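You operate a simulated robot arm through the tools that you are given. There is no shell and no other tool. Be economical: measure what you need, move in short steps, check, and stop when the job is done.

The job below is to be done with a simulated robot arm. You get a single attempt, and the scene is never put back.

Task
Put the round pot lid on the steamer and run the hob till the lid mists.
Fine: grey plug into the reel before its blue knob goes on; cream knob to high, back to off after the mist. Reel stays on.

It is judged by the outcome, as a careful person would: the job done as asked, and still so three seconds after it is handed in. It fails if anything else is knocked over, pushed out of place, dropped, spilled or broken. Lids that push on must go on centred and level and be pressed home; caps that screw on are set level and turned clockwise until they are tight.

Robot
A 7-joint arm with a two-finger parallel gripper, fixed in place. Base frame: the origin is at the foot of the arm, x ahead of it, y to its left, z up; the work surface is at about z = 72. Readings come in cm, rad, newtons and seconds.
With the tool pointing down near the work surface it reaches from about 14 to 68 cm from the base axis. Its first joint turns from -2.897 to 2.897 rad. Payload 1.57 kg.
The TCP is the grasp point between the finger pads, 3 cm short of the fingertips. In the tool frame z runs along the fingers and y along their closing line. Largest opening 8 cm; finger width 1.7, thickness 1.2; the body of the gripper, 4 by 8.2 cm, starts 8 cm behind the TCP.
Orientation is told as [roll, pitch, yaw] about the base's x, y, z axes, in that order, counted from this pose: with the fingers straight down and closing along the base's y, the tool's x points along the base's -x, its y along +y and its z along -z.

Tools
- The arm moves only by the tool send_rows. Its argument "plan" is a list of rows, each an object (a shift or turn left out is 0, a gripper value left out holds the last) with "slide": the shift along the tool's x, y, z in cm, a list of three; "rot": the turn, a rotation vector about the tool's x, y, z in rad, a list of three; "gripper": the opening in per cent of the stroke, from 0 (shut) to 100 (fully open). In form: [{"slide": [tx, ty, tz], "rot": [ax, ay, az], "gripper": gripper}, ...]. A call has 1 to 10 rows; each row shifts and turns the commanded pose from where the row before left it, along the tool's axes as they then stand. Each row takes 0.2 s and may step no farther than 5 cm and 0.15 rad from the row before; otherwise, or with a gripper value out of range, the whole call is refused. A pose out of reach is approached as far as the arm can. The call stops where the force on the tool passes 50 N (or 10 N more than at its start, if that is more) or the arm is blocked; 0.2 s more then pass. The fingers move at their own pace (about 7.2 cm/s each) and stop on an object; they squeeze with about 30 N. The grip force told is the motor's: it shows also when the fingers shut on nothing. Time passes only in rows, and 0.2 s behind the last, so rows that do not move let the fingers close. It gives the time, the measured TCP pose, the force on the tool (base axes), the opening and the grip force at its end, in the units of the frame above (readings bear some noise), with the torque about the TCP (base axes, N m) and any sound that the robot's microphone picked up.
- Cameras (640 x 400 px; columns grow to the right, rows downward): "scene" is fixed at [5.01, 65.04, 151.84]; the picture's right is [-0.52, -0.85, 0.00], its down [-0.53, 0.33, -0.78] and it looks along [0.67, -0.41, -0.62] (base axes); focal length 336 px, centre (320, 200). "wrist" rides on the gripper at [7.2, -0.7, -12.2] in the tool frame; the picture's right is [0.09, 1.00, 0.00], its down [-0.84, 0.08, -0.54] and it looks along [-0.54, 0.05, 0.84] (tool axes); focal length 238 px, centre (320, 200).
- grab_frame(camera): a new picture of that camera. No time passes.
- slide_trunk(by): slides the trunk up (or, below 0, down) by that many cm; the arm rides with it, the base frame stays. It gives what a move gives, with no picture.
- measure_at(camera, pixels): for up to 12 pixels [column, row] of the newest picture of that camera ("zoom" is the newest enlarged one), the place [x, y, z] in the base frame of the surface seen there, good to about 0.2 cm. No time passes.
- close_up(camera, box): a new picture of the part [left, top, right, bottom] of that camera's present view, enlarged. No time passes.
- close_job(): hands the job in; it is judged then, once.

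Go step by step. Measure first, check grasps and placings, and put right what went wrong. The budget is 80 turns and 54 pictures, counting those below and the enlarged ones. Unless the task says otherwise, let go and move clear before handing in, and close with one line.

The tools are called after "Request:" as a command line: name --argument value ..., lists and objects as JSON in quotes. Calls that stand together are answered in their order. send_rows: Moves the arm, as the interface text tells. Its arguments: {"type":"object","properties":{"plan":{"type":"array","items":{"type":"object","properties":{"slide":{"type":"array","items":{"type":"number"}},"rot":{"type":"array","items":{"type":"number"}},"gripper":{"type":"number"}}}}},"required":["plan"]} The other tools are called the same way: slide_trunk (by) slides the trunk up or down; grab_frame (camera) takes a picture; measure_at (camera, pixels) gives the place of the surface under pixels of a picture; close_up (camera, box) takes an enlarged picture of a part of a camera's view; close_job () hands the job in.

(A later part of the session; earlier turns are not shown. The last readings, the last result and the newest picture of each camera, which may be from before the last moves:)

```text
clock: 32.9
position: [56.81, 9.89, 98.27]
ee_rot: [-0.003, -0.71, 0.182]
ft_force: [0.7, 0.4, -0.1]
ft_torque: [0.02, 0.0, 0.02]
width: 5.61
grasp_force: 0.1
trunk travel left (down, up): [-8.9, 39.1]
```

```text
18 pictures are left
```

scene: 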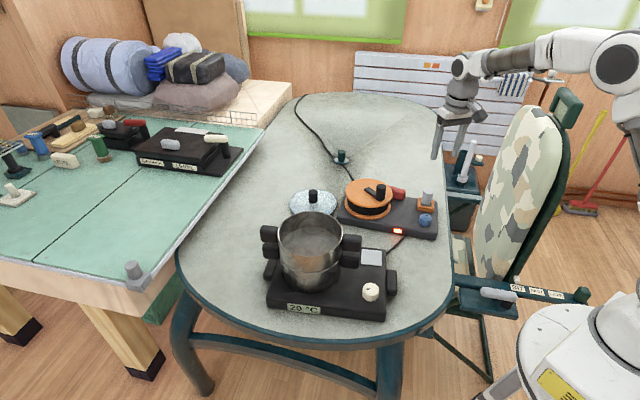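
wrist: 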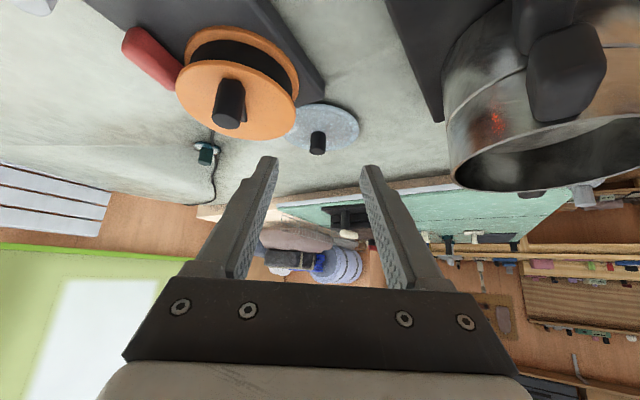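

The lid is in clear view at (320,130), between spool and pot. I'll measure the lid, spool and pot rim.

Request:
measure_at --camera "wrist" --pixels '[[318, 136], [317, 150], [316, 153], [285, 137], [357, 128], [320, 107], [330, 150], [298, 90], [270, 132], [228, 95], [456, 170], [452, 120]]'

Request:
measure_at --camera "scene" --pixels '[[313, 196], [313, 204], [294, 205], [336, 204], [313, 213], [279, 240], [341, 235], [310, 213], [300, 285], [308, 212], [312, 213], [354, 240]]'

```text
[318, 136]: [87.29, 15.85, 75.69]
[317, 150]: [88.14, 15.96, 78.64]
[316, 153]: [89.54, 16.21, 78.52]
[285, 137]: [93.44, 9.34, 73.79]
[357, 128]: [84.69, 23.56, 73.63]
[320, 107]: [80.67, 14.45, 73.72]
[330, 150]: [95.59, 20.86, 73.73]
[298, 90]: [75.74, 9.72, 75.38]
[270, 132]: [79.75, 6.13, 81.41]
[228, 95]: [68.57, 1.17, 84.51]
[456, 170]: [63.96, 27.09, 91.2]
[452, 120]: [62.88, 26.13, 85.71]
```

```text
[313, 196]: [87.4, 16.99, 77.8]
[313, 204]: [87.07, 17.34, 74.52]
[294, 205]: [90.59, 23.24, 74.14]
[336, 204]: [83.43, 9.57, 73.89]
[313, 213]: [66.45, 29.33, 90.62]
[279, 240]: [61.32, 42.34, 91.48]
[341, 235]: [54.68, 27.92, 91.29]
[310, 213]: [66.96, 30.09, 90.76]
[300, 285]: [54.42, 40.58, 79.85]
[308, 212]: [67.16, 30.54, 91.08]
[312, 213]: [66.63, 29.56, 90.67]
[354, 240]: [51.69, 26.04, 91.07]
```

The lid knob's axis is at about (88.3,16.2), its top at 78.6; the steamer's rim circle is centred at (59.9,34.2), R 8.2, z 91.1. I'll yaw slightly to give the spool more room and move out toward the lid at height, checking that the reach holds.

Request:
send_rows --plan '[{"rot": [0.0587, 0, 0.0682]}, {"slide": [-3.35, 0.4, 2.88]}, {"slide": [-3.35, 0.4, 2.88]}, {"slide": [-3.35, 0.4, 2.88]}, {"slide": [-3.35, 0.4, 2.88]}, {"slide": [-3.35, 0.4, 2.88]}, {"slide": [-3.35, 0.4, 2.88]}]'

```text
clock: 34.5
position: [81.37, 14.46, 97.56]
ee_rot: [-0.003, -0.704, 0.091]
ft_force: [0.4, -0.2, -0.1]
ft_torque: [0.01, -0.04, 0.03]
width: 5.61
grasp_force: 0.1
out of reach, approached as far as the arm can: row 7
trunk travel left (down, up): [-8.9, 39.1]
```

The arm stopped at radius 82.6 at z 97.6. I'll drop 9 cm and push out again to see how the reach changes with height.

Request:
send_rows --plan '[{"slide": [2.93, 0, 3.41]}, {"slide": [2.93, 0, 3.41]}, {"slide": [-2.2, 0, 1.9]}, {"slide": [-2.2, 0, 1.9]}, {"slide": [-2.2, 0, 1.9]}]'

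```text
clock: 35.6
position: [84.1, 14.53, 88.51]
ee_rot: [-0.002, -0.71, 0.091]
ft_force: [0.8, -0.7, -0.1]
ft_torque: [0.04, 0.0, -0.01]
width: 5.59
grasp_force: 0.1
out of reach, approached as far as the arm can: row 3, 4, 5
trunk travel left (down, up): [-8.9, 39.1]
```

The fit of the two limits puts the shoulder near z 84 with about 66.5 cm to the wrist, so a tilt of about 0.95 rad should just reach the lid's knob. I'll raise the trunk 5 cm for forearm clearance.

Request:
slide_trunk --by 5

```text
clock: 36.6
position: [83.9, 14.52, 93.57]
ee_rot: [-0.003, -0.71, 0.091]
ft_force: [0.0, 0.0, 0.0]
ft_torque: [0.02, -0.04, 0.01]
width: 5.59
grasp_force: 0.0
trunk travel left (down, up): [-13.9, 34.1]
```

Request:
send_rows --plan '[{"rot": [0, -0.12, 0]}, {"rot": [0, -0.12, 0]}, {"slide": [3.71, 0.42, 1.18]}, {"slide": [3.71, 0.42, 1.18]}, {"slide": [3.71, 0.42, 1.18]}, {}]'

Request:
grab_frame --camera "wrist"

```text
clock: 38.0
position: [80.27, 15.26, 82.23]
ee_rot: [-0.003, -0.949, 0.093]
ft_force: [0.1, -0.5, -0.9]
ft_torque: [0.03, 0.0, -0.04]
width: 5.62
grasp_force: 0.1
trunk travel left (down, up): [-13.9, 34.1]
```

```text
17 pictures are left
```

wrist: 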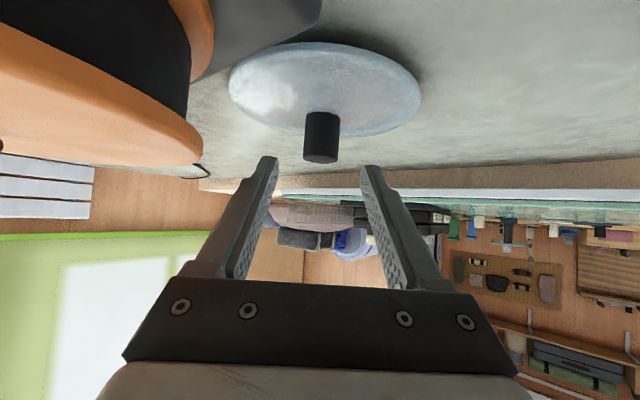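

Position is as planned, and the knob is between the fingers at (321,137). I'll measure it precisely.

Request:
measure_at --camera "wrist" --pixels '[[321, 125], [308, 130], [335, 130], [321, 145], [321, 158], [321, 109], [300, 115], [340, 115], [321, 45], [231, 90], [418, 95], [321, 100]]'

```text
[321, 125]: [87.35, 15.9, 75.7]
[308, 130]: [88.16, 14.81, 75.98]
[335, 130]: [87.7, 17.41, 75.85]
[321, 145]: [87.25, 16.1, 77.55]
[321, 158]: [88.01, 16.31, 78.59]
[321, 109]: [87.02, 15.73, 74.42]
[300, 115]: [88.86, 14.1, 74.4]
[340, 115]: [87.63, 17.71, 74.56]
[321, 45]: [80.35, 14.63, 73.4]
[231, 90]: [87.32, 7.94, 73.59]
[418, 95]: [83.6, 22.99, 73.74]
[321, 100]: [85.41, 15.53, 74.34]
```

The knob's axis is about (88.6,16.2), diameter 2.7. I'll slide in along the tool axis by 8 cm.

Request:
send_rows --plan '[{"slide": [0, 0.1, 3]}, {"slide": [0, 0.09, 3]}, {"slide": [-0.08, 0, 2.06]}, {}]'

Request:
grab_frame --camera "wrist"

```text
clock: 39.0
position: [86.81, 16.19, 77.65]
ee_rot: [-0.002, -0.951, 0.091]
ft_force: [1.3, 0.1, 0.9]
ft_torque: [0.05, 0.01, 0.03]
width: 5.62
grasp_force: 0.0
trunk travel left (down, up): [-13.9, 34.1]
```

```text
16 pictures are left
```

wrist: 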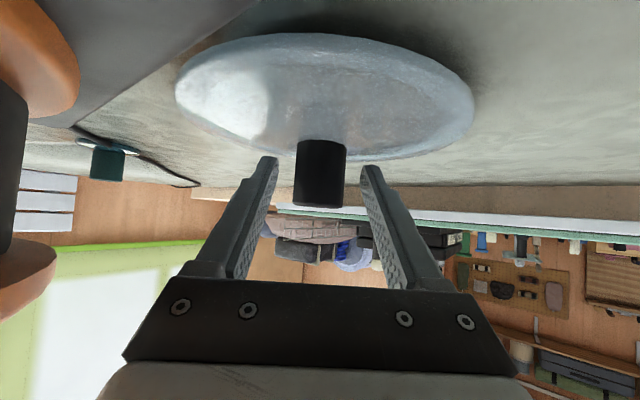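

Reached without a limit and the knob stands between the tips. I'll push in a little more and close.

Request:
send_rows --plan '[{"slide": [-0.25, 0, 0.35]}, {"gripper": 0}, {}, {}, {}]'

```text
clock: 40.2
position: [87.39, 16.24, 77.7]
ee_rot: [-0.004, -0.951, 0.094]
ft_force: [-0.3, 0.9, -0.2]
ft_torque: [0.12, -0.1, 0.08]
width: 3.3
grasp_force: 29.6
trunk travel left (down, up): [-13.9, 34.1]
```

Gripped at 3.3 cm. A slow lift of 3 cm to check the lid hangs well.

Request:
send_rows --plan '[{"slide": [-0.81, 0, -0.58]}, {"slide": [-0.81, 0, -0.58]}, {"slide": [-0.81, 0, -0.58]}, {}]'

Request:
grab_frame --camera "wrist"

Request:
close_up --camera "scene" --box '[240, 130, 440, 300]'

```text
clock: 41.2
position: [87.31, 16.3, 80.69]
ee_rot: [-0.004, -0.95, 0.092]
ft_force: [1.0, 0.0, -2.3]
ft_torque: [0.01, 0.02, 0.0]
width: 3.27
grasp_force: 30.3
trunk travel left (down, up): [-13.9, 34.1]
```

```text
15 pictures are left
```

wrist: 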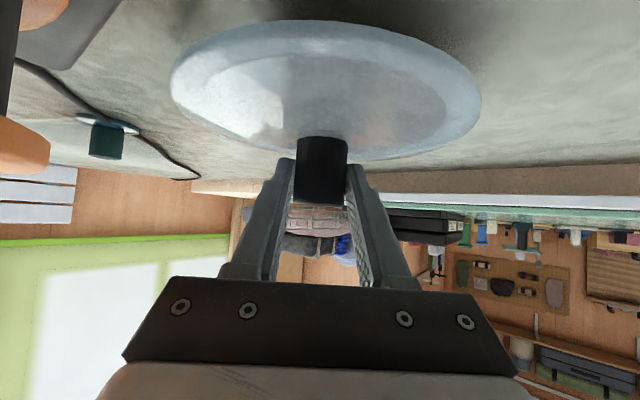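

```text
2.35 times, centred on (340, 215) of scene
```

zoom: 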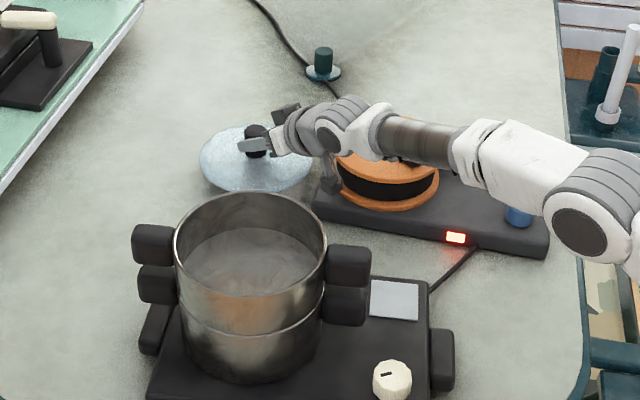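

The lid lifts cleanly. I'll check that it hangs level and where its centre is.

Request:
measure_at --camera "wrist" --pixels '[[178, 80], [472, 95], [322, 28], [322, 45], [230, 45], [420, 50], [250, 130], [400, 140], [322, 145], [300, 160], [342, 160], [220, 110]]'

```text
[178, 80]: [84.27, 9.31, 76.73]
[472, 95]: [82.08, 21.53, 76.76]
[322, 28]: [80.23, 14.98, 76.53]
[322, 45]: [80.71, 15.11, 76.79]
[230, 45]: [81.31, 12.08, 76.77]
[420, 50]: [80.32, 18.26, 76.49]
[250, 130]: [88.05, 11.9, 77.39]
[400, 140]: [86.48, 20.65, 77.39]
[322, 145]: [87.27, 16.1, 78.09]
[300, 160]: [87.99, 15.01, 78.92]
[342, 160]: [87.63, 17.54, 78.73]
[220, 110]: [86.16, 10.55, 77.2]
```

The lid is level (rim 76.5–76.8) with its centre at (88.5,16.3), i.e. 1.2 cm ahead of the TCP. I'll raise it with the trunk by 20 cm.

Request:
slide_trunk --by 20

```text
clock: 43.3
position: [87.41, 16.22, 100.67]
ee_rot: [-0.003, -0.949, 0.092]
ft_force: [-0.1, 0.1, -1.2]
ft_torque: [0.03, 0.04, 0.01]
width: 3.29
grasp_force: 30.1
trunk travel left (down, up): [-33.9, 14.1]
```

Lid bottom is now near z 95. I'll yaw toward the steamer's bearing, then carry across.

Request:
send_rows --plan '[{"rot": [-0.087, 0, -0.0623]}, {"rot": [-0.087, 0, -0.0623]}, {"rot": [-0.087, 0, -0.0623]}, {"rot": [-0.087, 0, -0.0623]}]'

Request:
send_rows --plan '[{"slide": [0.937, 2.94, -1.309]}, {"slide": [0.937, 2.94, -1.309]}, {"slide": [0.937, 2.94, -1.309]}, {"slide": [0.937, 2.94, -1.309]}, {"slide": [0.937, 2.94, -1.309]}, {"slide": [0.937, 2.94, -1.309]}, {"slide": [0.937, 2.94, -1.309]}, {"slide": [0.937, 2.94, -1.309]}, {"slide": [0.937, 2.94, -1.309]}, {"slide": [0.937, 2.94, -1.309]}]'

Request:
grab_frame --camera "scene"

Request:
grab_frame --camera "wrist"

```text
clock: 44.3
position: [87.29, 16.23, 100.67]
ee_rot: [-0.004, -0.947, 0.522]
ft_force: [0.0, -0.1, -1.3]
ft_torque: [-0.03, 0.03, 0.0]
width: 3.3
grasp_force: 29.8
trunk travel left (down, up): [-33.9, 14.1]
```

```text
clock: 46.5
position: [58.55, 33.86, 100.83]
ee_rot: [-0.001, -0.947, 0.519]
ft_force: [-0.4, 0.0, -2.0]
ft_torque: [-0.02, 0.02, -0.01]
width: 3.26
grasp_force: 30.2
trunk travel left (down, up): [-33.9, 14.1]
```

```text
13 pictures are left
```

scene: 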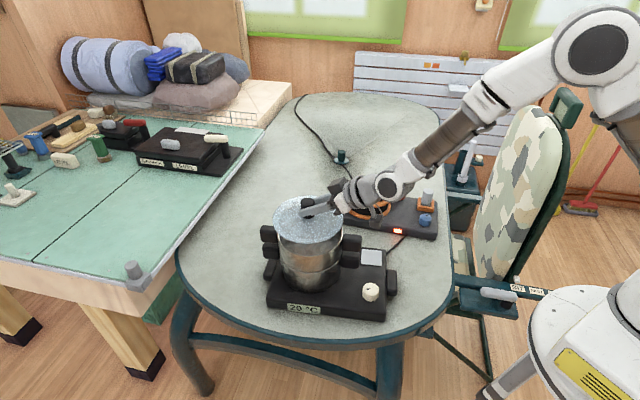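

```text
12 pictures are left
```

wrist: 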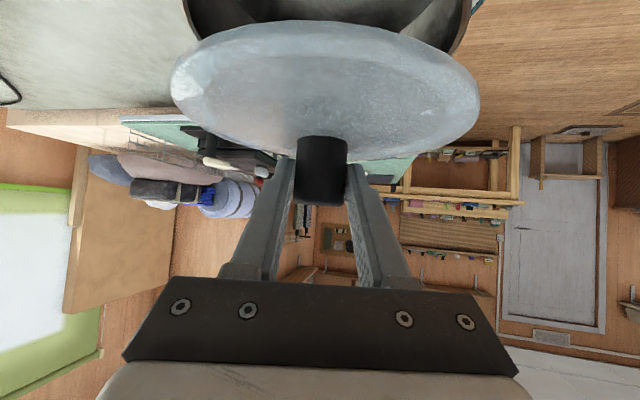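

The lid hovers over the steamer. I'll measure both rims to correct the centring.

Request:
measure_at --camera "wrist" --pixels '[[178, 80], [472, 95], [322, 28], [230, 45], [420, 50], [190, 20], [186, 5], [462, 30], [467, 10], [455, 48], [195, 38], [470, 4]]'

Request:
measure_at --camera "scene" --pixels '[[274, 216], [343, 220], [307, 198], [310, 242], [275, 225], [340, 232], [283, 236], [333, 240], [310, 246], [277, 232], [325, 243], [345, 226]]'

Request:
close_up --camera "scene" --box '[255, 185, 365, 285]'

```text
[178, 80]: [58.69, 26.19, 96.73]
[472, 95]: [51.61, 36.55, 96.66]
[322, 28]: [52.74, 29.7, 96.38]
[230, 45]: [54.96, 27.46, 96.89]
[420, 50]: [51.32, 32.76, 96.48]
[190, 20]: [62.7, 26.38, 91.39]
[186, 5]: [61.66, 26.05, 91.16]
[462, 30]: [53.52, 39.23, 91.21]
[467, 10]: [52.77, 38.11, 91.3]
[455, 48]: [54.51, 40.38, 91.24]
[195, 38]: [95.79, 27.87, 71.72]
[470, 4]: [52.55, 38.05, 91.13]
```

```text
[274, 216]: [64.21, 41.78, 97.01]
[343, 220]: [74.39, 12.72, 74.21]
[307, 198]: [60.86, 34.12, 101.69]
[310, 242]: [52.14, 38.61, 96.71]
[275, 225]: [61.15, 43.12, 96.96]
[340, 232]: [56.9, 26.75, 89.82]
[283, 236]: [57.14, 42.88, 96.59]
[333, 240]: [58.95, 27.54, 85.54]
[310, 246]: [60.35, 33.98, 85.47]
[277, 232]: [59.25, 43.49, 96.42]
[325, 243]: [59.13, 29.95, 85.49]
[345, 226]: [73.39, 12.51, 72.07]
```

```text
4.00 times, centred on (310, 235) of scene
```

zoom: 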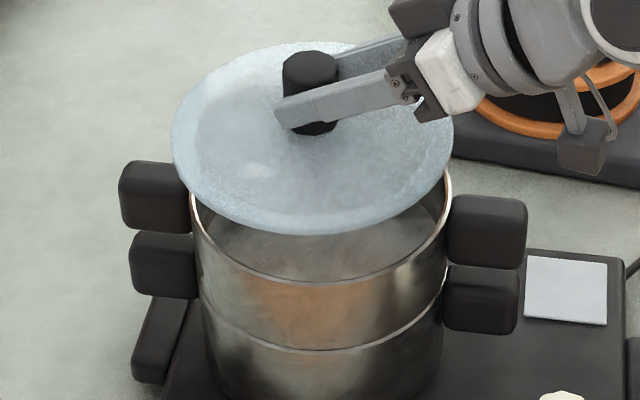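

The fit gives the lid centre 0.47 cm too far along the tool's +y and 0.1 cm short. I'll correct, lower 3 cm, and check.

Request:
send_rows --plan '[{"slide": [-0.07, -0.47, 0.1]}, {"slide": [0.813, 0, 0.582]}, {"slide": [0.813, 0, 0.582]}, {"slide": [0.813, 0, 0.582]}, {}]'

Request:
close_up --camera "scene" --box '[255, 185, 365, 285]'

Request:
close_up --camera "wrist" --box '[150, 0, 500, 220]'

```text
clock: 47.7
position: [59.08, 33.69, 97.67]
ee_rot: [-0.002, -0.949, 0.52]
ft_force: [-0.1, 0.7, -1.7]
ft_torque: [0.0, 0.04, 0.01]
width: 3.28
grasp_force: 30.0
trunk travel left (down, up): [-33.9, 14.1]
```

```text
4.00 times, centred on (310, 235) of scene
```

zoom: 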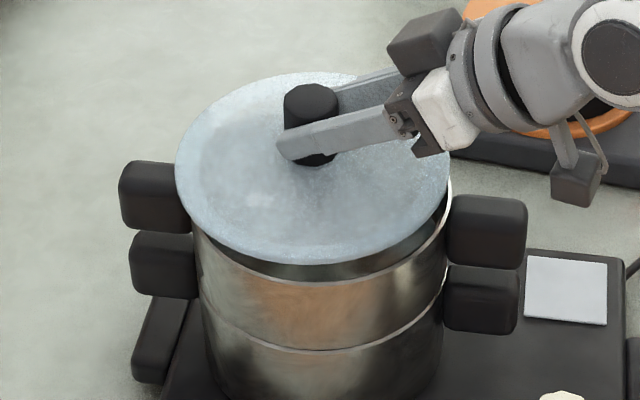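

```text
1.82 times, centred on (325, 110) of wrist
```

zoom: 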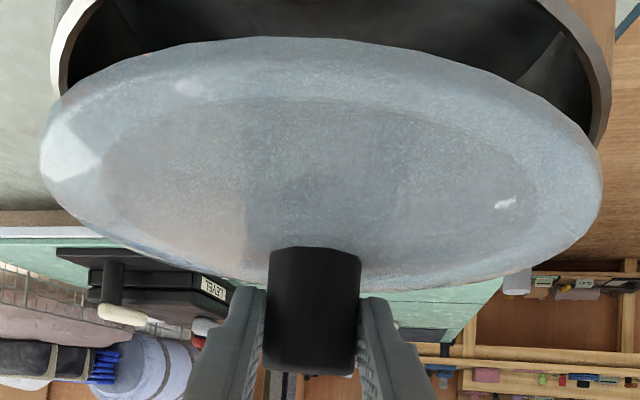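

Measuring both rims once more from these nearer views.

Request:
measure_at --camera "zoom" --pixels '[[60, 140], [590, 165], [120, 75], [520, 95], [320, 45], [220, 50], [420, 55], [60, 60], [595, 80], [85, 15], [600, 120], [560, 20]]'

Request:
close_up --camera "scene" --box '[255, 185, 365, 285]'

Request:
measure_at --camera "zoom" --pixels '[[180, 160], [184, 200], [215, 235], [255, 255], [310, 260], [370, 252], [410, 235], [437, 205], [205, 120], [446, 190], [300, 283], [400, 262]]'

```text
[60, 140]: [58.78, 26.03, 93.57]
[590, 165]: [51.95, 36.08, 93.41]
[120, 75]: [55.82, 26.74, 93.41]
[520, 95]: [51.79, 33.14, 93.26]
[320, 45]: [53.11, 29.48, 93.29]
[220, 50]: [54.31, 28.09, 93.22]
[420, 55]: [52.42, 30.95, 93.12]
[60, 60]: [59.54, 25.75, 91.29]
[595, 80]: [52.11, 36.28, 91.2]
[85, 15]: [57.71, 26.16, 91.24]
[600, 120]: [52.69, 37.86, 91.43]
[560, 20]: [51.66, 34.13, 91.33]
```

```text
4.00 times, centred on (310, 235) of scene
```

zoom: 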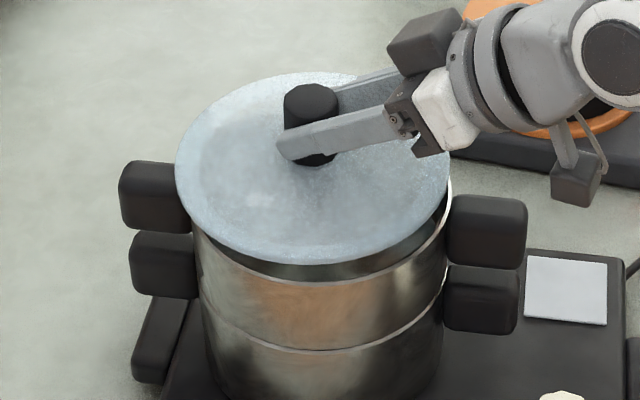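

```text
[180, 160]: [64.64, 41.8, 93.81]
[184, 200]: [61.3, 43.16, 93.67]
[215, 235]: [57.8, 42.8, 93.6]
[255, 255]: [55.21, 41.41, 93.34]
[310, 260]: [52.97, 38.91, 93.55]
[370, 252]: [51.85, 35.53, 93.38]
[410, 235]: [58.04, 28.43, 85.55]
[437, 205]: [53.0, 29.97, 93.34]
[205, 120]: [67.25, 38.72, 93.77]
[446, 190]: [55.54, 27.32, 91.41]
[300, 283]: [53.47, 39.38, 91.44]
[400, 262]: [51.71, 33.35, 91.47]
```

The lid is off by about (0.2,0.4) cm. I'll shift by −0.25/−0.25 and lower slowly until contact.

Request:
send_rows --plan '[{"slide": [0.145, -0.25, -0.2]}, {"slide": [0.325, 0, 0.233]}, {"slide": [0.325, 0, 0.233]}, {"slide": [0.244, 0, 0.175]}, {"slide": [0.244, 0, 0.175]}]'

```text
clock: 48.9
position: [59.09, 33.28, 96.77]
ee_rot: [-0.005, -0.96, 0.525]
ft_force: [-5.4, -1.4, 21.2]
ft_torque: [-0.07, -0.92, 0.17]
width: 3.32
grasp_force: 30.2
trunk travel left (down, up): [-33.9, 14.1]
```

Contact at 96.77, with the lid's bottom at the rim height (91.1). I'll look whether it sits flat or is perched on a lip.

Request:
close_up --camera "scene" --box '[255, 185, 365, 285]'

Request:
measure_at --camera "zoom" --pixels '[[185, 175], [195, 215], [225, 247], [265, 265], [310, 270], [360, 264], [400, 248], [435, 215], [210, 130], [440, 200], [300, 282], [260, 280]]'

```text
4.00 times, centred on (310, 235) of scene
```

zoom: 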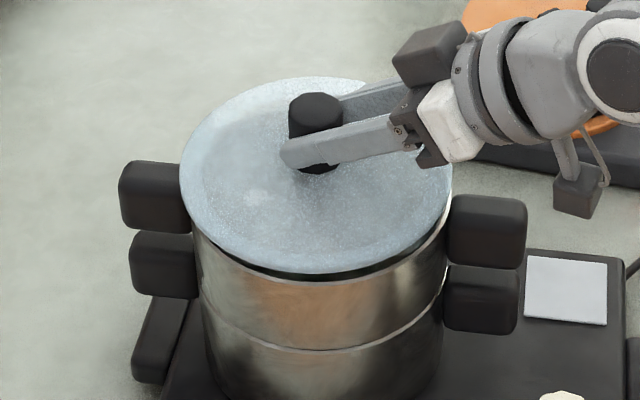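

```text
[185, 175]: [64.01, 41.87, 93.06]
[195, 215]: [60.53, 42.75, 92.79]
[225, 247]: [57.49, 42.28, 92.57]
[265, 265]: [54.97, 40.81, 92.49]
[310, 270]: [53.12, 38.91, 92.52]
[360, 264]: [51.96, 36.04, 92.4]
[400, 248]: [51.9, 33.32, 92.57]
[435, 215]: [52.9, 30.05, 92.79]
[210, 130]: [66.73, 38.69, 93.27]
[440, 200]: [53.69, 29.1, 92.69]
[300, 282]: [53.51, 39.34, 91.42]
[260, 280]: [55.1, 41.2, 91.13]
```

The far side is about 0.7 cm high and the reaction points to −x: the lid's lip catches on the far rim. I'll lift 0.6, shift back 0.32/0.16 and lower again.

Request:
send_rows --plan '[{"slide": [-0.488, 0, -0.349]}, {"slide": [0.186, -0.16, -0.26]}, {}, {"slide": [0.325, 0, 0.233]}, {"slide": [0.325, 0, 0.233]}, {"slide": [0.244, 0, 0.175]}]'

Request:
close_up --camera "scene" --box '[255, 185, 365, 285]'

Request:
measure_at --camera "zoom" --pixels '[[185, 175], [195, 215], [225, 247], [265, 265], [310, 270], [360, 264], [400, 248], [435, 215], [210, 130], [440, 200], [300, 282], [260, 280]]'

```text
clock: 50.3
position: [58.67, 32.96, 96.01]
ee_rot: [-0.004, -0.953, 0.522]
ft_force: [-6.6, 6.2, 24.6]
ft_torque: [-0.26, -0.72, 0.12]
width: 3.44
grasp_force: 29.9
trunk travel left (down, up): [-33.9, 14.1]
```

```text
4.00 times, centred on (310, 235) of scene
```

zoom: 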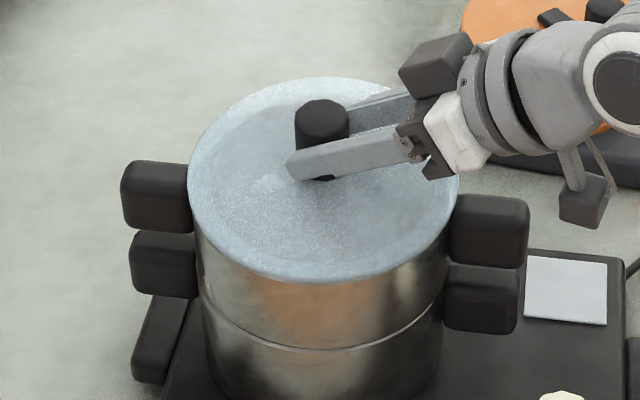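

```text
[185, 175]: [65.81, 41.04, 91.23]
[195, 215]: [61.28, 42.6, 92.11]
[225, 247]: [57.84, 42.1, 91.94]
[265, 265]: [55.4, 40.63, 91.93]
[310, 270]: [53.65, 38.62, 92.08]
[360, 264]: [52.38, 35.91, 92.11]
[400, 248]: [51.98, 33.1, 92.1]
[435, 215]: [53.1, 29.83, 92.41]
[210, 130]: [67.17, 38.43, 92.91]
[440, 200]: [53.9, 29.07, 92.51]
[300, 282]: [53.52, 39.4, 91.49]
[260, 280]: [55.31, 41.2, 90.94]
```

The near-left has dropped in; the (+x,−y) side is still high and the force (-6.6, 6.2) says to move +lat. I'll ease up, shift +0.22/−0.08, and press down.

Request:
send_rows --plan '[{"slide": [-0.244, 0, -0.175]}, {"slide": [0.046, 0.22, -0.065]}, {}, {"slide": [0.244, 0, 0.175]}, {"slide": [0.244, 0, 0.175]}, {"slide": [0.163, 0, 0.116]}]'

Request:
close_up --camera "scene" --box '[255, 185, 365, 285]'

Request:
measure_at --camera "zoom" --pixels '[[192, 170], [198, 215], [225, 247], [265, 265], [310, 272], [360, 266], [400, 250], [435, 220], [210, 130], [447, 195], [390, 92], [300, 84]]'

```text
clock: 51.7
position: [58.68, 33.07, 95.58]
ee_rot: [-0.005, -0.954, 0.519]
ft_force: [-1.5, 3.5, 23.1]
ft_torque: [-0.36, -0.7, -0.03]
width: 3.43
grasp_force: 29.6
trunk travel left (down, up): [-33.9, 14.1]
```

```text
4.00 times, centred on (310, 235) of scene
```

zoom: 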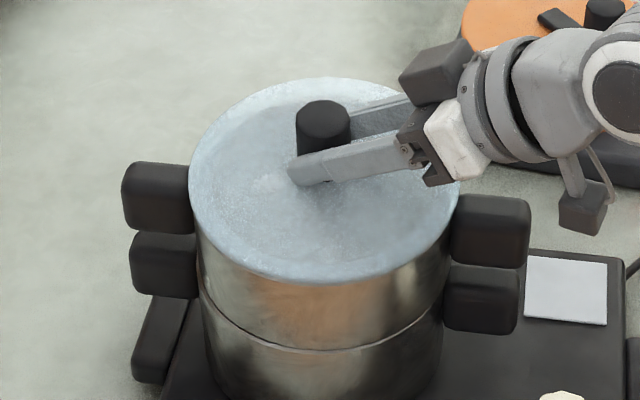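

```text
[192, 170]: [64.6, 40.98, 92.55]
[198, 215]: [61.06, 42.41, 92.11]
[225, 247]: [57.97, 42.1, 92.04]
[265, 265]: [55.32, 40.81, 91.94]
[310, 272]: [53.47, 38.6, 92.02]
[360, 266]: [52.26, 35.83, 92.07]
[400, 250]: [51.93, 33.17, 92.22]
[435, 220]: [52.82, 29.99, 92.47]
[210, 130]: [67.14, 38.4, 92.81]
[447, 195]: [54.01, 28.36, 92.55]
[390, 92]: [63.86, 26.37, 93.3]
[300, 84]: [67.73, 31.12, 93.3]
```

The lid sits with its near side down (92.0) and the far side about 0.8 cm high. I'll ease the load, open the fingers, back out along the tool axis, and see how it settles.

Request:
send_rows --plan '[{"slide": [-0.203, 0, -0.146]}, {"gripper": 60}, {}, {}, {"slide": [0, 0, -3]}, {"slide": [0, 0, -4]}, {"slide": [-2.4, 0, -4]}, {"slide": [-2.4, 0, -4]}]'

Request:
close_up --camera "scene" --box '[255, 175, 365, 285]'

Request:
measure_at --camera "zoom" --pixels '[[192, 200], [200, 235], [235, 270], [265, 283], [310, 290], [360, 283], [400, 268], [435, 238], [210, 150], [447, 213], [390, 112], [300, 104]]'

```text
clock: 53.5
position: [50.41, 28.29, 108.17]
ee_rot: [-0.002, -0.949, 0.518]
ft_force: [0.7, -0.3, 0.1]
ft_torque: [0.04, -0.01, 0.01]
width: 4.81
grasp_force: 0.1
trunk travel left (down, up): [-33.9, 14.1]
```

```text
3.64 times, centred on (310, 230) of scene
```

zoom: 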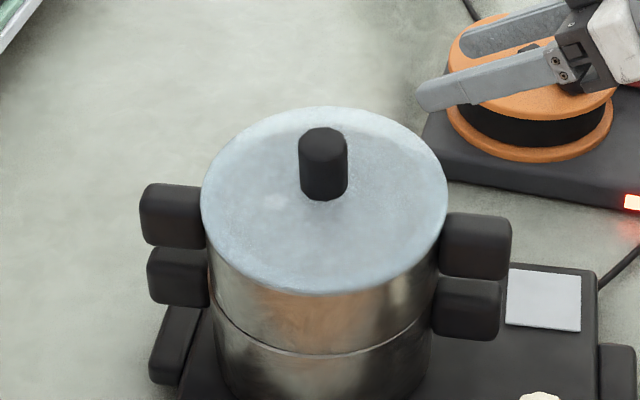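

```text
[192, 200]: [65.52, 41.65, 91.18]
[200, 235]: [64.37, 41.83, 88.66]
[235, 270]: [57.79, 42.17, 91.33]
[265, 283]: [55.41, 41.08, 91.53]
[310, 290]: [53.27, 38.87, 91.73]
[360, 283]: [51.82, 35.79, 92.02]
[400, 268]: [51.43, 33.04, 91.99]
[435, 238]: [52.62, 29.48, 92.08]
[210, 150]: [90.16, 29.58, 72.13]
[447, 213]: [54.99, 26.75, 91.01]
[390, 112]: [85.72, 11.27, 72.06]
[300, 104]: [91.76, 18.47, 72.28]
```

The lid has settled and looks level; pictures are running short, so I'll use measurements on this one to check its levelness and centring.

Request:
measure_at --camera "zoom" --pixels '[[206, 200], [230, 255], [270, 278], [320, 287], [370, 277], [415, 250], [440, 205], [425, 150], [380, 120], [323, 110], [265, 122], [222, 155]]'

Request:
measure_at --camera "zoom" --pixels '[[323, 142], [310, 142], [338, 142], [323, 195], [323, 131], [540, 394], [535, 397], [212, 290], [320, 300], [428, 270], [250, 285], [390, 290]]'

```text
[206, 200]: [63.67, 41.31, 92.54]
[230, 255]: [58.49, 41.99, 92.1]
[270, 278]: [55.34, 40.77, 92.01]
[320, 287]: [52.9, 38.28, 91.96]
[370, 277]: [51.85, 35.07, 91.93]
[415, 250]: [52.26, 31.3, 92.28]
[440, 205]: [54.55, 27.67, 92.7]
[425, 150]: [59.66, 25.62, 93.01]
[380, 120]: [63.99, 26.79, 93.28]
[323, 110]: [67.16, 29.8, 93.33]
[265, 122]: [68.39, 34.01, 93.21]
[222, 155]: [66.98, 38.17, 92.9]
```

```text
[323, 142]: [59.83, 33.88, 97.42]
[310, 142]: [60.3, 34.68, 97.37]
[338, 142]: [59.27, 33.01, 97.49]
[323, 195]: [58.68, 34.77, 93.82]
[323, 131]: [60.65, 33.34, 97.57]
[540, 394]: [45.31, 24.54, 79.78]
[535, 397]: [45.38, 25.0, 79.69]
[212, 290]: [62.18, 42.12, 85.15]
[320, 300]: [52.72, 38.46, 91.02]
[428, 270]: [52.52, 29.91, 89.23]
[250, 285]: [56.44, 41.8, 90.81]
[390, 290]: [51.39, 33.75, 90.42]
```

The lid's (+x,−y) side is still about 1 cm high, so the lip isn't home there. I'll bring the tool upright (yaw 0.91, closing along the tilt direction) so a vertical grip squares the knob and I can press it home.

Request:
send_rows --plan '[{"rot": [0, 0.136, 0]}, {"rot": [0, 0.136, 0]}, {"rot": [0, 0.136, 0]}, {"rot": [0, 0.136, 0]}, {"rot": [0, 0.136, 0]}, {"rot": [0, 0.136, 0]}, {"rot": [0, 0.133, 0]}, {"rot": [0, 0, -0.13]}, {"rot": [0, 0, -0.13]}, {"rot": [0, 0, -0.135]}]'

```text
clock: 55.7
position: [50.45, 28.37, 108.27]
ee_rot: [-0.002, 0.001, 0.915]
ft_force: [0.2, 0.1, 0.1]
ft_torque: [0.0, 0.01, 0.01]
width: 4.78
grasp_force: 0.1
trunk travel left (down, up): [-33.9, 14.1]
```

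Moving over the knob, staying just above it.

Request:
send_rows --plan '[{"slide": [-3.39, -1.35, 0], "gripper": 75}, {"slide": [-3.39, -1.35, 0]}, {"slide": [-3.38, -1.35, 0]}, {"slide": [0, 0, 3.5]}, {"slide": [0, 0, 2.5]}]'

Request:
grab_frame --camera "wrist"

```text
clock: 56.9
position: [60.03, 33.96, 102.13]
ee_rot: [-0.002, 0.001, 0.913]
ft_force: [0.8, -0.9, -0.5]
ft_torque: [0.02, -0.03, 0.01]
width: 6.0
grasp_force: 0.1
trunk travel left (down, up): [-33.9, 14.1]
```

```text
3 pictures are left
```

wrist: 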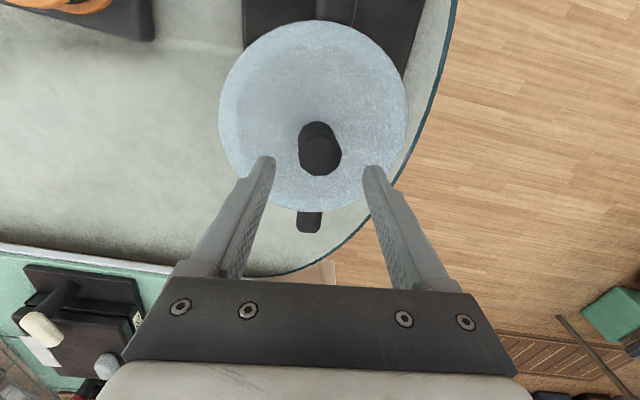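

Request:
measure_at --camera "wrist" --pixels '[[225, 100], [245, 60], [290, 29], [340, 28], [385, 60], [402, 110], [395, 150], [228, 140], [325, 158], [320, 172], [322, 205], [345, 205]]'

```text
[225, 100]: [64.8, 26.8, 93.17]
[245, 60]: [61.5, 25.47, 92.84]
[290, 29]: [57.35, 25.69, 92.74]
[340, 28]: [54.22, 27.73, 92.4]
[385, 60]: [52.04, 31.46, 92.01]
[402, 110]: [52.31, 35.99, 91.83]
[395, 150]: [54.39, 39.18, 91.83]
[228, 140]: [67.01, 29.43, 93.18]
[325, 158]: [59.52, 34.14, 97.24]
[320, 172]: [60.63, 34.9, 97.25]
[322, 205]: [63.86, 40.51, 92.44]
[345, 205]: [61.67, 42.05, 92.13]
```

Tilt confirmed (93.2 at (66,28) against 91.8 at (53.5,38)), and the lid's centre is about 0.5 cm too far in −y. I'll grip the knob vertically, which should square it up.

Request:
send_rows --plan '[{"slide": [0, 0, 3]}, {"slide": [0, 0, 2]}, {"gripper": 0}, {}, {}, {}]'

```text
clock: 58.3
position: [59.92, 33.93, 97.33]
ee_rot: [0.0, 0.001, 0.912]
ft_force: [0.3, -0.3, 0.5]
ft_torque: [-0.01, 0.0, 0.01]
width: 3.3
grasp_force: 30.3
trunk travel left (down, up): [-33.9, 14.1]
```

The width is now 3.3, the knob's true size, so it is square. A small lift, a 0.2 cm shift toward the steamer's centre, then lower and press.

Request:
send_rows --plan '[{"slide": [0, 0, -0.6]}, {"slide": [-0.16, 0.12, 0]}, {}, {"slide": [0, 0, 0.4]}, {"slide": [0, 0, 0.3]}, {"slide": [0, 0, 0.3]}, {"slide": [0, 0, 0.2]}]'

```text
clock: 59.9
position: [59.93, 34.12, 96.69]
ee_rot: [-0.001, 0.0, 0.912]
ft_force: [-0.2, 0.8, -0.6]
ft_torque: [0.03, 0.01, 0.0]
width: 3.29
grasp_force: 29.8
trunk travel left (down, up): [-33.9, 14.1]
```

It has gone 0.6 cm lower than before without resistance, so the lip is entering. Continuing down gently to seat it.

Request:
send_rows --plan '[{"slide": [0, 0, 0.2]}, {"slide": [0, 0, 0.2]}, {"slide": [0, 0, 0.2]}]'

```text
clock: 60.7
position: [59.88, 34.18, 96.42]
ee_rot: [-0.004, -0.007, 0.913]
ft_force: [-3.1, -0.7, 25.0]
ft_torque: [0.18, 0.25, 0.14]
width: 3.32
grasp_force: 30.7
trunk travel left (down, up): [-33.9, 14.1]
```

Firm, evenly loaded stop at 96.42 (25 N). One more small press, then ease, release and rise.

Request:
send_rows --plan '[{"slide": [0, 0, 0.12]}, {}, {"slide": [0, 0, -0.35]}, {"gripper": 75}, {}, {}, {"slide": [0, 0, -3]}, {"slide": [0, 0, -3]}]'

Request:
grab_frame --camera "wrist"

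Request:
measure_at --camera "wrist" --pixels '[[225, 100], [245, 60], [290, 29], [340, 28], [385, 60], [402, 110], [395, 150], [228, 140], [325, 158], [320, 172], [322, 205], [345, 205]]'

```text
clock: 62.5
position: [59.91, 34.29, 102.24]
ee_rot: [-0.002, 0.002, 0.913]
ft_force: [-0.5, -0.5, -0.4]
ft_torque: [0.0, -0.02, 0.01]
width: 6.01
grasp_force: 0.1
trunk travel left (down, up): [-33.9, 14.1]
```

```text
2 pictures are left
```

wrist: 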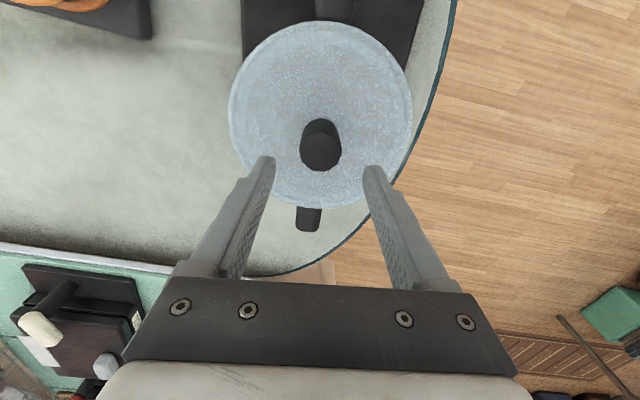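

```text
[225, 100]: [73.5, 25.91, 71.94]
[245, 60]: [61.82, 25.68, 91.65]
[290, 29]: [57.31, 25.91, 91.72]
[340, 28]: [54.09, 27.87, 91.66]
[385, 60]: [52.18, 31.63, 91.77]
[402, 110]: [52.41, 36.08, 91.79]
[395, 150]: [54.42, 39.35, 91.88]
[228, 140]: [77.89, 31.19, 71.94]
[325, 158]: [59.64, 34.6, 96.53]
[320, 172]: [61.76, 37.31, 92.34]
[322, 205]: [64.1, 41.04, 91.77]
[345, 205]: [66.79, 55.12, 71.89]
```

The lid is level all round (91.65–91.88) and seated. Now the cream knob: I'll measure it on the last scene picture, which costs no new picture.

Request:
measure_at --camera "scene" --pixels '[[370, 284], [370, 287], [370, 290], [370, 293], [370, 296], [364, 289], [367, 289], [374, 289], [377, 289], [370, 299], [379, 291], [362, 291]]'

```text
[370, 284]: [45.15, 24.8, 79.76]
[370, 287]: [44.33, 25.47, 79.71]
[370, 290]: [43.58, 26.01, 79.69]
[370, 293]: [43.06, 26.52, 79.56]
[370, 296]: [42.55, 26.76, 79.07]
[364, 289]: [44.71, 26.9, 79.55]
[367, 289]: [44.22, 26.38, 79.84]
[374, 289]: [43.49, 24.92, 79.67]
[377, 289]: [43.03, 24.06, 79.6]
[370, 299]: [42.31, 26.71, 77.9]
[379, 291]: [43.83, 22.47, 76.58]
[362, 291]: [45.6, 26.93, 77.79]
```

Request:
measure_at --camera "scene" --pixels '[[359, 238], [359, 248], [346, 236], [346, 246], [359, 258], [359, 266], [346, 262], [352, 268], [394, 275], [394, 285], [388, 290], [386, 270]]'

```text
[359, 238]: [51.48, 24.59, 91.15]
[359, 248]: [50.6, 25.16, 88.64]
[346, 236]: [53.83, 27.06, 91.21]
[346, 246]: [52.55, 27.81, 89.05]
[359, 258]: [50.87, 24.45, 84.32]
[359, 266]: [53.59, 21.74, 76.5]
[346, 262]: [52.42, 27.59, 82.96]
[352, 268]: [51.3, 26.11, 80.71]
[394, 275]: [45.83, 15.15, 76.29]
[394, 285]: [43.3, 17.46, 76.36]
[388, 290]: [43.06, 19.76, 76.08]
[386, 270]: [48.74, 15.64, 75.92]
```

Handles end at x≈50.4, so there is room around the cream knob at about (44.0,25.4), top 79.65. I'll move over and descend.

Request:
send_rows --plan '[{"slide": [4.19, 1.795, 0]}, {"slide": [4.19, 1.795, 0]}, {"slide": [4.19, 1.795, 0]}, {"slide": [4.19, 1.795, 0]}, {"slide": [0, 0, 5]}, {"slide": [0, 0, 5]}, {"slide": [0, 0, 5]}, {}]'

```text
clock: 64.3
position: [44.05, 25.21, 87.27]
ee_rot: [-0.003, 0.003, 0.912]
ft_force: [-0.4, 0.4, -0.5]
ft_torque: [-0.02, -0.02, 0.03]
width: 5.98
grasp_force: 0.1
trunk travel left (down, up): [-33.9, 14.1]
```

Request:
send_rows --plan '[{"slide": [0, 0, 3]}, {"slide": [0, 0, 3]}, {"slide": [0, 0, 1.2]}, {"gripper": 0}, {}, {}]'

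```text
clock: 65.7
position: [44.1, 25.22, 79.82]
ee_rot: [-0.004, 0.003, 0.912]
ft_force: [3.1, -2.5, 0.4]
ft_torque: [0.3, 0.15, -0.01]
width: 4.13
grasp_force: 29.7
trunk travel left (down, up): [-33.9, 14.1]
```

Held at 4.13 cm with little side load. Turning clockwise, first a small test.

Request:
send_rows --plan '[{"rot": [0, 0, 0.12]}, {"rot": [0, 0, 0.12]}, {"rot": [0, 0, 0.12]}]'

```text
clock: 66.5
position: [44.03, 25.22, 79.94]
ee_rot: [-0.001, 0.0, 0.549]
ft_force: [5.3, -0.7, -0.1]
ft_torque: [0.55, -0.06, 0.02]
width: 4.15
grasp_force: 29.5
trunk travel left (down, up): [-33.9, 14.1]
```

Request:
send_rows --plan '[{"rot": [0, 0, 0.13]}, {"rot": [0, 0, 0.13]}, {"rot": [0, 0, 0.13]}, {"rot": [0, 0, 0.13]}]'

```text
clock: 67.5
position: [44.16, 25.28, 79.88]
ee_rot: [-0.001, -0.001, 0.029]
ft_force: [6.1, 1.9, 0.2]
ft_torque: [0.41, 0.1, 0.04]
width: 4.14
grasp_force: 29.9
trunk travel left (down, up): [-33.9, 14.1]
```

Request:
send_rows --plan '[{"rot": [0, 0, 0.13]}, {"rot": [0, 0, 0.13]}, {"rot": [0, 0, 0.13]}, {"rot": [0, 0, 0.13]}]'

```text
clock: 68.5
position: [44.04, 25.35, 80.03]
ee_rot: [-0.003, 0.001, -0.488]
ft_force: [-0.1, 3.7, -0.4]
ft_torque: [0.58, -0.19, 0.07]
width: 4.15
grasp_force: 29.3
trunk travel left (down, up): [-33.9, 14.1]
5 turns are left
```

The knob turns freely (about 80° so far). With few turns left, I'll turn on to its end, hold while the hob heats, then look at the lid and display.

Request:
send_rows --plan '[{"rot": [0, 0, 0.13]}, {"rot": [0, 0, 0.13]}, {"rot": [0, 0, 0.13]}, {"rot": [0, 0, 0.13]}]'

Request:
send_rows --plan '[{"rot": [0, 0, 0.13]}, {"rot": [0, 0, 0.13]}, {"rot": [0, 0, 0.13]}, {"rot": [0, 0, 0.13]}]'

Request:
send_rows --plan '[{}, {}, {}, {}, {}, {}, {}, {}, {}, {}]'

Request:
send_rows --plan '[{}, {}, {}, {}, {}, {}, {}, {}, {}, {}]'

Request:
send_rows --plan '[{}, {}, {}, {}, {}, {}, {}, {}, {}, {}]'

Request:
send_rows --plan '[{}, {}, {}, {}, {}, {}, {}, {}, {}, {}]'

Request:
close_up --camera "scene" --box '[255, 180, 425, 320]'

```text
clock: 69.5
position: [44.06, 25.39, 79.97]
ee_rot: [-0.003, -0.002, -1.009]
ft_force: [0.9, 3.2, 0.1]
ft_torque: [1.05, -0.01, 0.07]
width: 4.15
grasp_force: 29.5
trunk travel left (down, up): [-33.9, 14.1]
```

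```text
clock: 70.5
position: [44.08, 25.22, 79.9]
ee_rot: [-0.001, -0.004, -1.53]
ft_force: [5.3, -1.2, -0.6]
ft_torque: [0.06, 0.18, 0.03]
width: 4.14
grasp_force: 30.1
trunk travel left (down, up): [-33.9, 14.1]
```

```text
clock: 72.7
position: [44.12, 25.33, 80.02]
ee_rot: [-0.001, 0.0, -1.53]
ft_force: [3.5, 0.4, -0.2]
ft_torque: [0.12, -0.57, -0.01]
width: 4.18
grasp_force: 29.7
trunk travel left (down, up): [-33.9, 14.1]
```

```text
clock: 74.9
position: [44.16, 25.22, 80.0]
ee_rot: [0.003, -0.002, -1.528]
ft_force: [3.2, 1.6, -0.1]
ft_torque: [0.06, -0.56, 0.0]
width: 4.13
grasp_force: 29.9
trunk travel left (down, up): [-33.9, 14.1]
```

```text
clock: 77.1
position: [44.06, 25.39, 79.96]
ee_rot: [0.0, 0.001, -1.531]
ft_force: [3.9, 3.0, 0.2]
ft_torque: [0.09, -0.54, -0.02]
width: 4.13
grasp_force: 29.9
trunk travel left (down, up): [-33.9, 14.1]
```

```text
clock: 79.3
position: [44.12, 25.3, 79.97]
ee_rot: [0.001, 0.0, -1.528]
ft_force: [5.5, 3.0, 0.5]
ft_torque: [0.08, 0.32, -0.03]
width: 4.14
grasp_force: 29.7
trunk travel left (down, up): [-33.9, 14.1]
```

```text
2.86 times, centred on (340, 250) of scene
4 turns are left
```

zoom: 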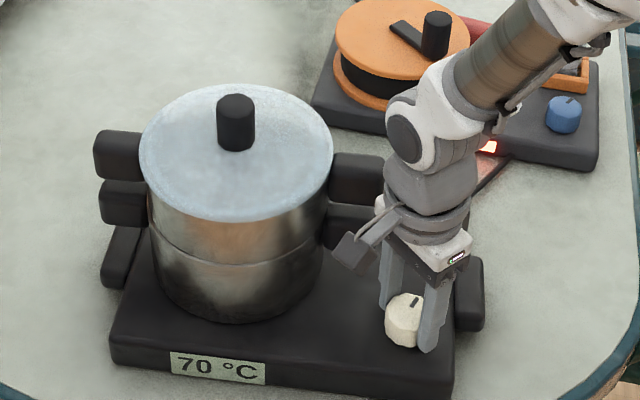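

The hob heats (display 70 °C at (217,368)) and the lid isn't misted yet. No end stop has been felt so far, so I'll turn a little more, re-grip and continue clockwise to find the knob's high end.

Request:
send_rows --plan '[{"rot": [0, 0, 0.12]}, {"rot": [0, 0, 0.12]}, {"rot": [0, 0, 0.12]}, {}]'

Request:
send_rows --plan '[{"gripper": 75}, {}, {"slide": [0, 0, -4.5]}, {"rot": [0, 0, -0.144]}, {"rot": [0, 0, -0.144]}, {"rot": [0, 0, -0.144]}, {"rot": [0, 0, -0.144]}, {"rot": [0, 0, -0.144]}, {"rot": [0, 0, -0.144]}, {"rot": [0, 0, -0.144]}]'

Request:
send_rows --plan '[{"rot": [0, 0, -0.144]}, {"rot": [0, 0, -0.144]}, {"rot": [0, 0, -0.144]}, {"rot": [0, 0, -0.144]}, {"rot": [0, 0, -0.144]}, {"rot": [0, 0, -0.144]}, {"rot": [0, 0, -0.144]}, {"rot": [0, 0, -0.144]}, {"rot": [0, 0, -0.144]}]'

Request:
send_rows --plan '[{"slide": [0, 0, 2.5]}, {"slide": [0, 0, 2]}, {"gripper": 0}, {}, {}, {}]'

Request:
send_rows --plan '[{"rot": [0, 0, 0.125]}, {"rot": [0, 0, 0.125]}, {"rot": [0, 0, 0.125]}, {"rot": [0, 0, 0.125]}]'

```text
clock: 80.3
position: [44.09, 25.22, 79.92]
ee_rot: [0.0, -0.003, -1.89]
ft_force: [4.2, -2.1, 3.2]
ft_torque: [-0.41, 0.23, 0.21]
width: 4.12
grasp_force: 30.0
trunk travel left (down, up): [-33.9, 14.1]
```

```text
clock: 82.5
position: [43.97, 25.37, 84.65]
ee_rot: [0.001, 0.0, -0.878]
ft_force: [-0.1, -0.2, 0.8]
ft_torque: [0.0, 0.01, 0.01]
width: 6.01
grasp_force: 0.1
trunk travel left (down, up): [-33.9, 14.1]
```

```text
clock: 84.5
position: [44.0, 25.16, 84.66]
ee_rot: [-0.001, 0.0, 0.416]
ft_force: [-0.2, 1.0, -0.3]
ft_torque: [0.0, -0.01, -0.02]
width: 5.99
grasp_force: 0.0
trunk travel left (down, up): [-33.9, 14.1]
```

```text
clock: 85.9
position: [43.91, 25.15, 80.0]
ee_rot: [-0.002, 0.002, 0.416]
ft_force: [2.7, -8.0, -0.7]
ft_torque: [0.24, -0.51, 0.09]
width: 4.11
grasp_force: 30.0
trunk travel left (down, up): [-33.9, 14.1]
```

```text
clock: 86.9
position: [43.85, 25.28, 79.97]
ee_rot: [0.0, 0.001, -0.086]
ft_force: [0.9, -2.7, 2.1]
ft_torque: [0.32, 0.17, 0.72]
width: 4.16
grasp_force: 30.0
trunk travel left (down, up): [-33.9, 14.1]
3 turns are left
```

The torque rose to 0.72 N m, so the knob is at its clockwise stop, i.e. high. I'll ease the twist, keep heating, and use the last picture to look for mist on the lid.

Request:
send_rows --plan '[{"rot": [0, 0, -0.03]}, {}, {}, {}, {}, {}, {}, {}, {}, {}]'

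Request:
send_rows --plan '[{}, {}, {}, {}, {}, {}, {}, {}, {}, {}]'

Request:
send_rows --plan '[{}, {}, {}, {}, {}, {}, {}, {}, {}, {}]'

Request:
send_rows --plan '[{}, {}, {}, {}, {}, {}, {}, {}, {}, {}]'

Request:
send_rows --plan '[{}, {}, {}, {}, {}, {}, {}, {}, {}, {}]'

Request:
send_rows --plan '[{}, {}, {}, {}, {}, {}, {}, {}, {}, {}]'

Request:
close_up --camera "scene" --box '[255, 180, 425, 320]'

```text
clock: 89.1
position: [43.95, 25.38, 80.05]
ee_rot: [0.0, -0.001, -0.055]
ft_force: [-3.0, 11.3, 10.1]
ft_torque: [0.66, 0.06, 0.0]
width: 4.15
grasp_force: 30.5
trunk travel left (down, up): [-33.9, 14.1]
```

```text
clock: 91.3
position: [44.0, 25.34, 80.08]
ee_rot: [-0.002, 0.0, -0.054]
ft_force: [-2.5, 15.6, 11.6]
ft_torque: [0.76, 0.0, 0.01]
width: 4.15
grasp_force: 30.5
trunk travel left (down, up): [-33.9, 14.1]
```

```text
clock: 93.5
position: [43.95, 25.41, 80.01]
ee_rot: [-0.001, -0.001, -0.055]
ft_force: [0.0, 17.3, 12.7]
ft_torque: [0.81, -0.05, 0.02]
width: 4.14
grasp_force: 30.1
trunk travel left (down, up): [-33.9, 14.1]
```

```text
clock: 95.7
position: [43.94, 25.34, 79.96]
ee_rot: [-0.003, -0.002, -0.054]
ft_force: [0.4, 18.4, 11.5]
ft_torque: [0.78, -0.05, 0.03]
width: 4.11
grasp_force: 30.5
trunk travel left (down, up): [-33.9, 14.1]
```

```text
clock: 97.9
position: [43.92, 25.33, 80.11]
ee_rot: [-0.002, -0.001, -0.055]
ft_force: [-0.1, 17.6, 10.4]
ft_torque: [0.83, -0.05, 0.01]
width: 4.13
grasp_force: 30.0
trunk travel left (down, up): [-33.9, 14.1]
```

```text
clock: 100.1
position: [44.1, 25.34, 79.96]
ee_rot: [-0.001, -0.003, -0.055]
ft_force: [-0.9, 18.0, 9.2]
ft_torque: [0.8, -0.07, 0.02]
width: 4.11
grasp_force: 30.1
trunk travel left (down, up): [-33.9, 14.1]
```

```text
2.86 times, centred on (340, 250) of scene
2 turns are left
```

zoom: 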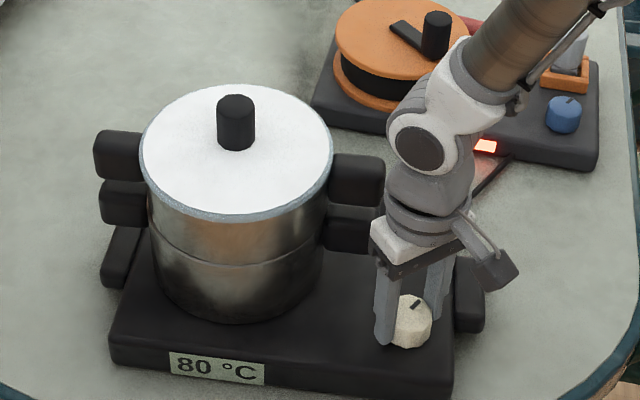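

The lid has turned white with mist (240,160) at 80 °C and the reel's lamp is still lit. Now the cream knob goes back off: re-grip at yaw −1.87 and turn counter-clockwise by the whole range.

Request:
send_rows --plan '[{"gripper": 75}, {}, {"slide": [0, 0, -4.5]}, {"rot": [0, 0, 0.13]}, {"rot": [0, 0, 0.13]}, {"rot": [0, 0, 0.13]}, {"rot": [0, 0, 0.13]}, {"rot": [0, 0, 0.13]}, {"rot": [0, 0, 0.13]}, {"rot": [0, 0, 0.13]}]'

Request:
send_rows --plan '[{"rot": [0, 0, 0.13]}, {"rot": [0, 0, 0.13]}, {"rot": [0, 0, 0.13]}, {"rot": [0, 0, 0.13]}, {"rot": [0, 0, 0.13]}, {"rot": [0, 0, 0.13]}, {"rot": [0, 0, 0.13]}, {}]'

Request:
send_rows --plan '[{"slide": [0, 0, 2.5]}, {"slide": [0, 0, 2]}, {"gripper": 0}, {}, {}, {}]'

Request:
send_rows --plan '[{"rot": [0, 0, -0.13]}, {"rot": [0, 0, -0.13]}, {"rot": [0, 0, -0.13]}, {"rot": [0, 0, -0.13]}, {"rot": [0, 0, -0.13]}, {"rot": [0, 0, -0.13]}, {"rot": [0, 0, -0.13]}, {"rot": [0, 0, -0.13]}, {"rot": [0, 0, -0.13]}, {"rot": [0, 0, -0.13]}]'

Request:
send_rows --plan '[{"rot": [0, 0, -0.13]}, {"rot": [0, 0, -0.13]}, {"rot": [0, 0, -0.13]}, {"rot": [0, 0, -0.13]}, {"rot": [0, 0, -0.13]}, {"rot": [0, 0, -0.13]}, {"rot": [0, 0, -0.13]}, {"rot": [0, 0, -0.13]}, {"rot": [0, 0, -0.13]}]'

Request:
send_rows --plan '[{"rot": [0, 0, -0.12]}, {"rot": [0, 0, -0.12]}]'

Request:
send_rows --plan '[{"rot": [0, 0, -0.12]}, {"rot": [0, 0, -0.12]}]'

```text
clock: 102.3
position: [43.88, 25.37, 84.68]
ee_rot: [0.0, -0.002, -0.967]
ft_force: [-0.3, 0.2, 0.0]
ft_torque: [0.01, 0.04, -0.02]
width: 6.03
grasp_force: 0.1
trunk travel left (down, up): [-33.9, 14.1]
```

```text
clock: 104.1
position: [44.24, 25.39, 84.39]
ee_rot: [0.001, 0.0, -1.875]
ft_force: [0.4, -0.1, 0.0]
ft_torque: [-0.01, -0.01, 0.02]
width: 6.01
grasp_force: 0.0
trunk travel left (down, up): [-33.9, 14.1]
```

```text
clock: 105.5
position: [43.88, 25.17, 80.09]
ee_rot: [0.001, -0.002, -1.875]
ft_force: [-1.3, 3.3, -0.4]
ft_torque: [0.38, -0.08, -0.03]
width: 4.12
grasp_force: 29.6
trunk travel left (down, up): [-33.9, 14.1]
```

```text
clock: 107.7
position: [44.0, 25.34, 80.01]
ee_rot: [0.001, -0.004, -0.573]
ft_force: [0.3, -3.5, 17.0]
ft_torque: [0.04, 0.36, -0.05]
width: 4.07
grasp_force: 30.3
trunk travel left (down, up): [-33.9, 14.1]
```

```text
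clock: 109.7
position: [44.04, 25.37, 80.09]
ee_rot: [-0.001, -0.001, 0.597]
ft_force: [9.7, 4.7, 13.3]
ft_torque: [0.53, -0.37, -0.05]
width: 4.09
grasp_force: 30.2
trunk travel left (down, up): [-33.9, 14.1]
```

```text
clock: 110.3
position: [43.92, 25.32, 80.03]
ee_rot: [-0.002, 0.002, 0.835]
ft_force: [4.3, 2.7, 14.8]
ft_torque: [0.53, -0.04, -0.46]
width: 4.15
grasp_force: 29.9
trunk travel left (down, up): [-33.9, 14.1]
```

```text
clock: 110.9
position: [43.95, 25.07, 79.77]
ee_rot: [0.0, 0.007, 1.078]
ft_force: [1.0, -3.5, 0.1]
ft_torque: [-0.07, -0.09, -0.35]
width: 4.11
grasp_force: 29.9
trunk travel left (down, up): [-33.9, 14.1]
1 turns are left
```

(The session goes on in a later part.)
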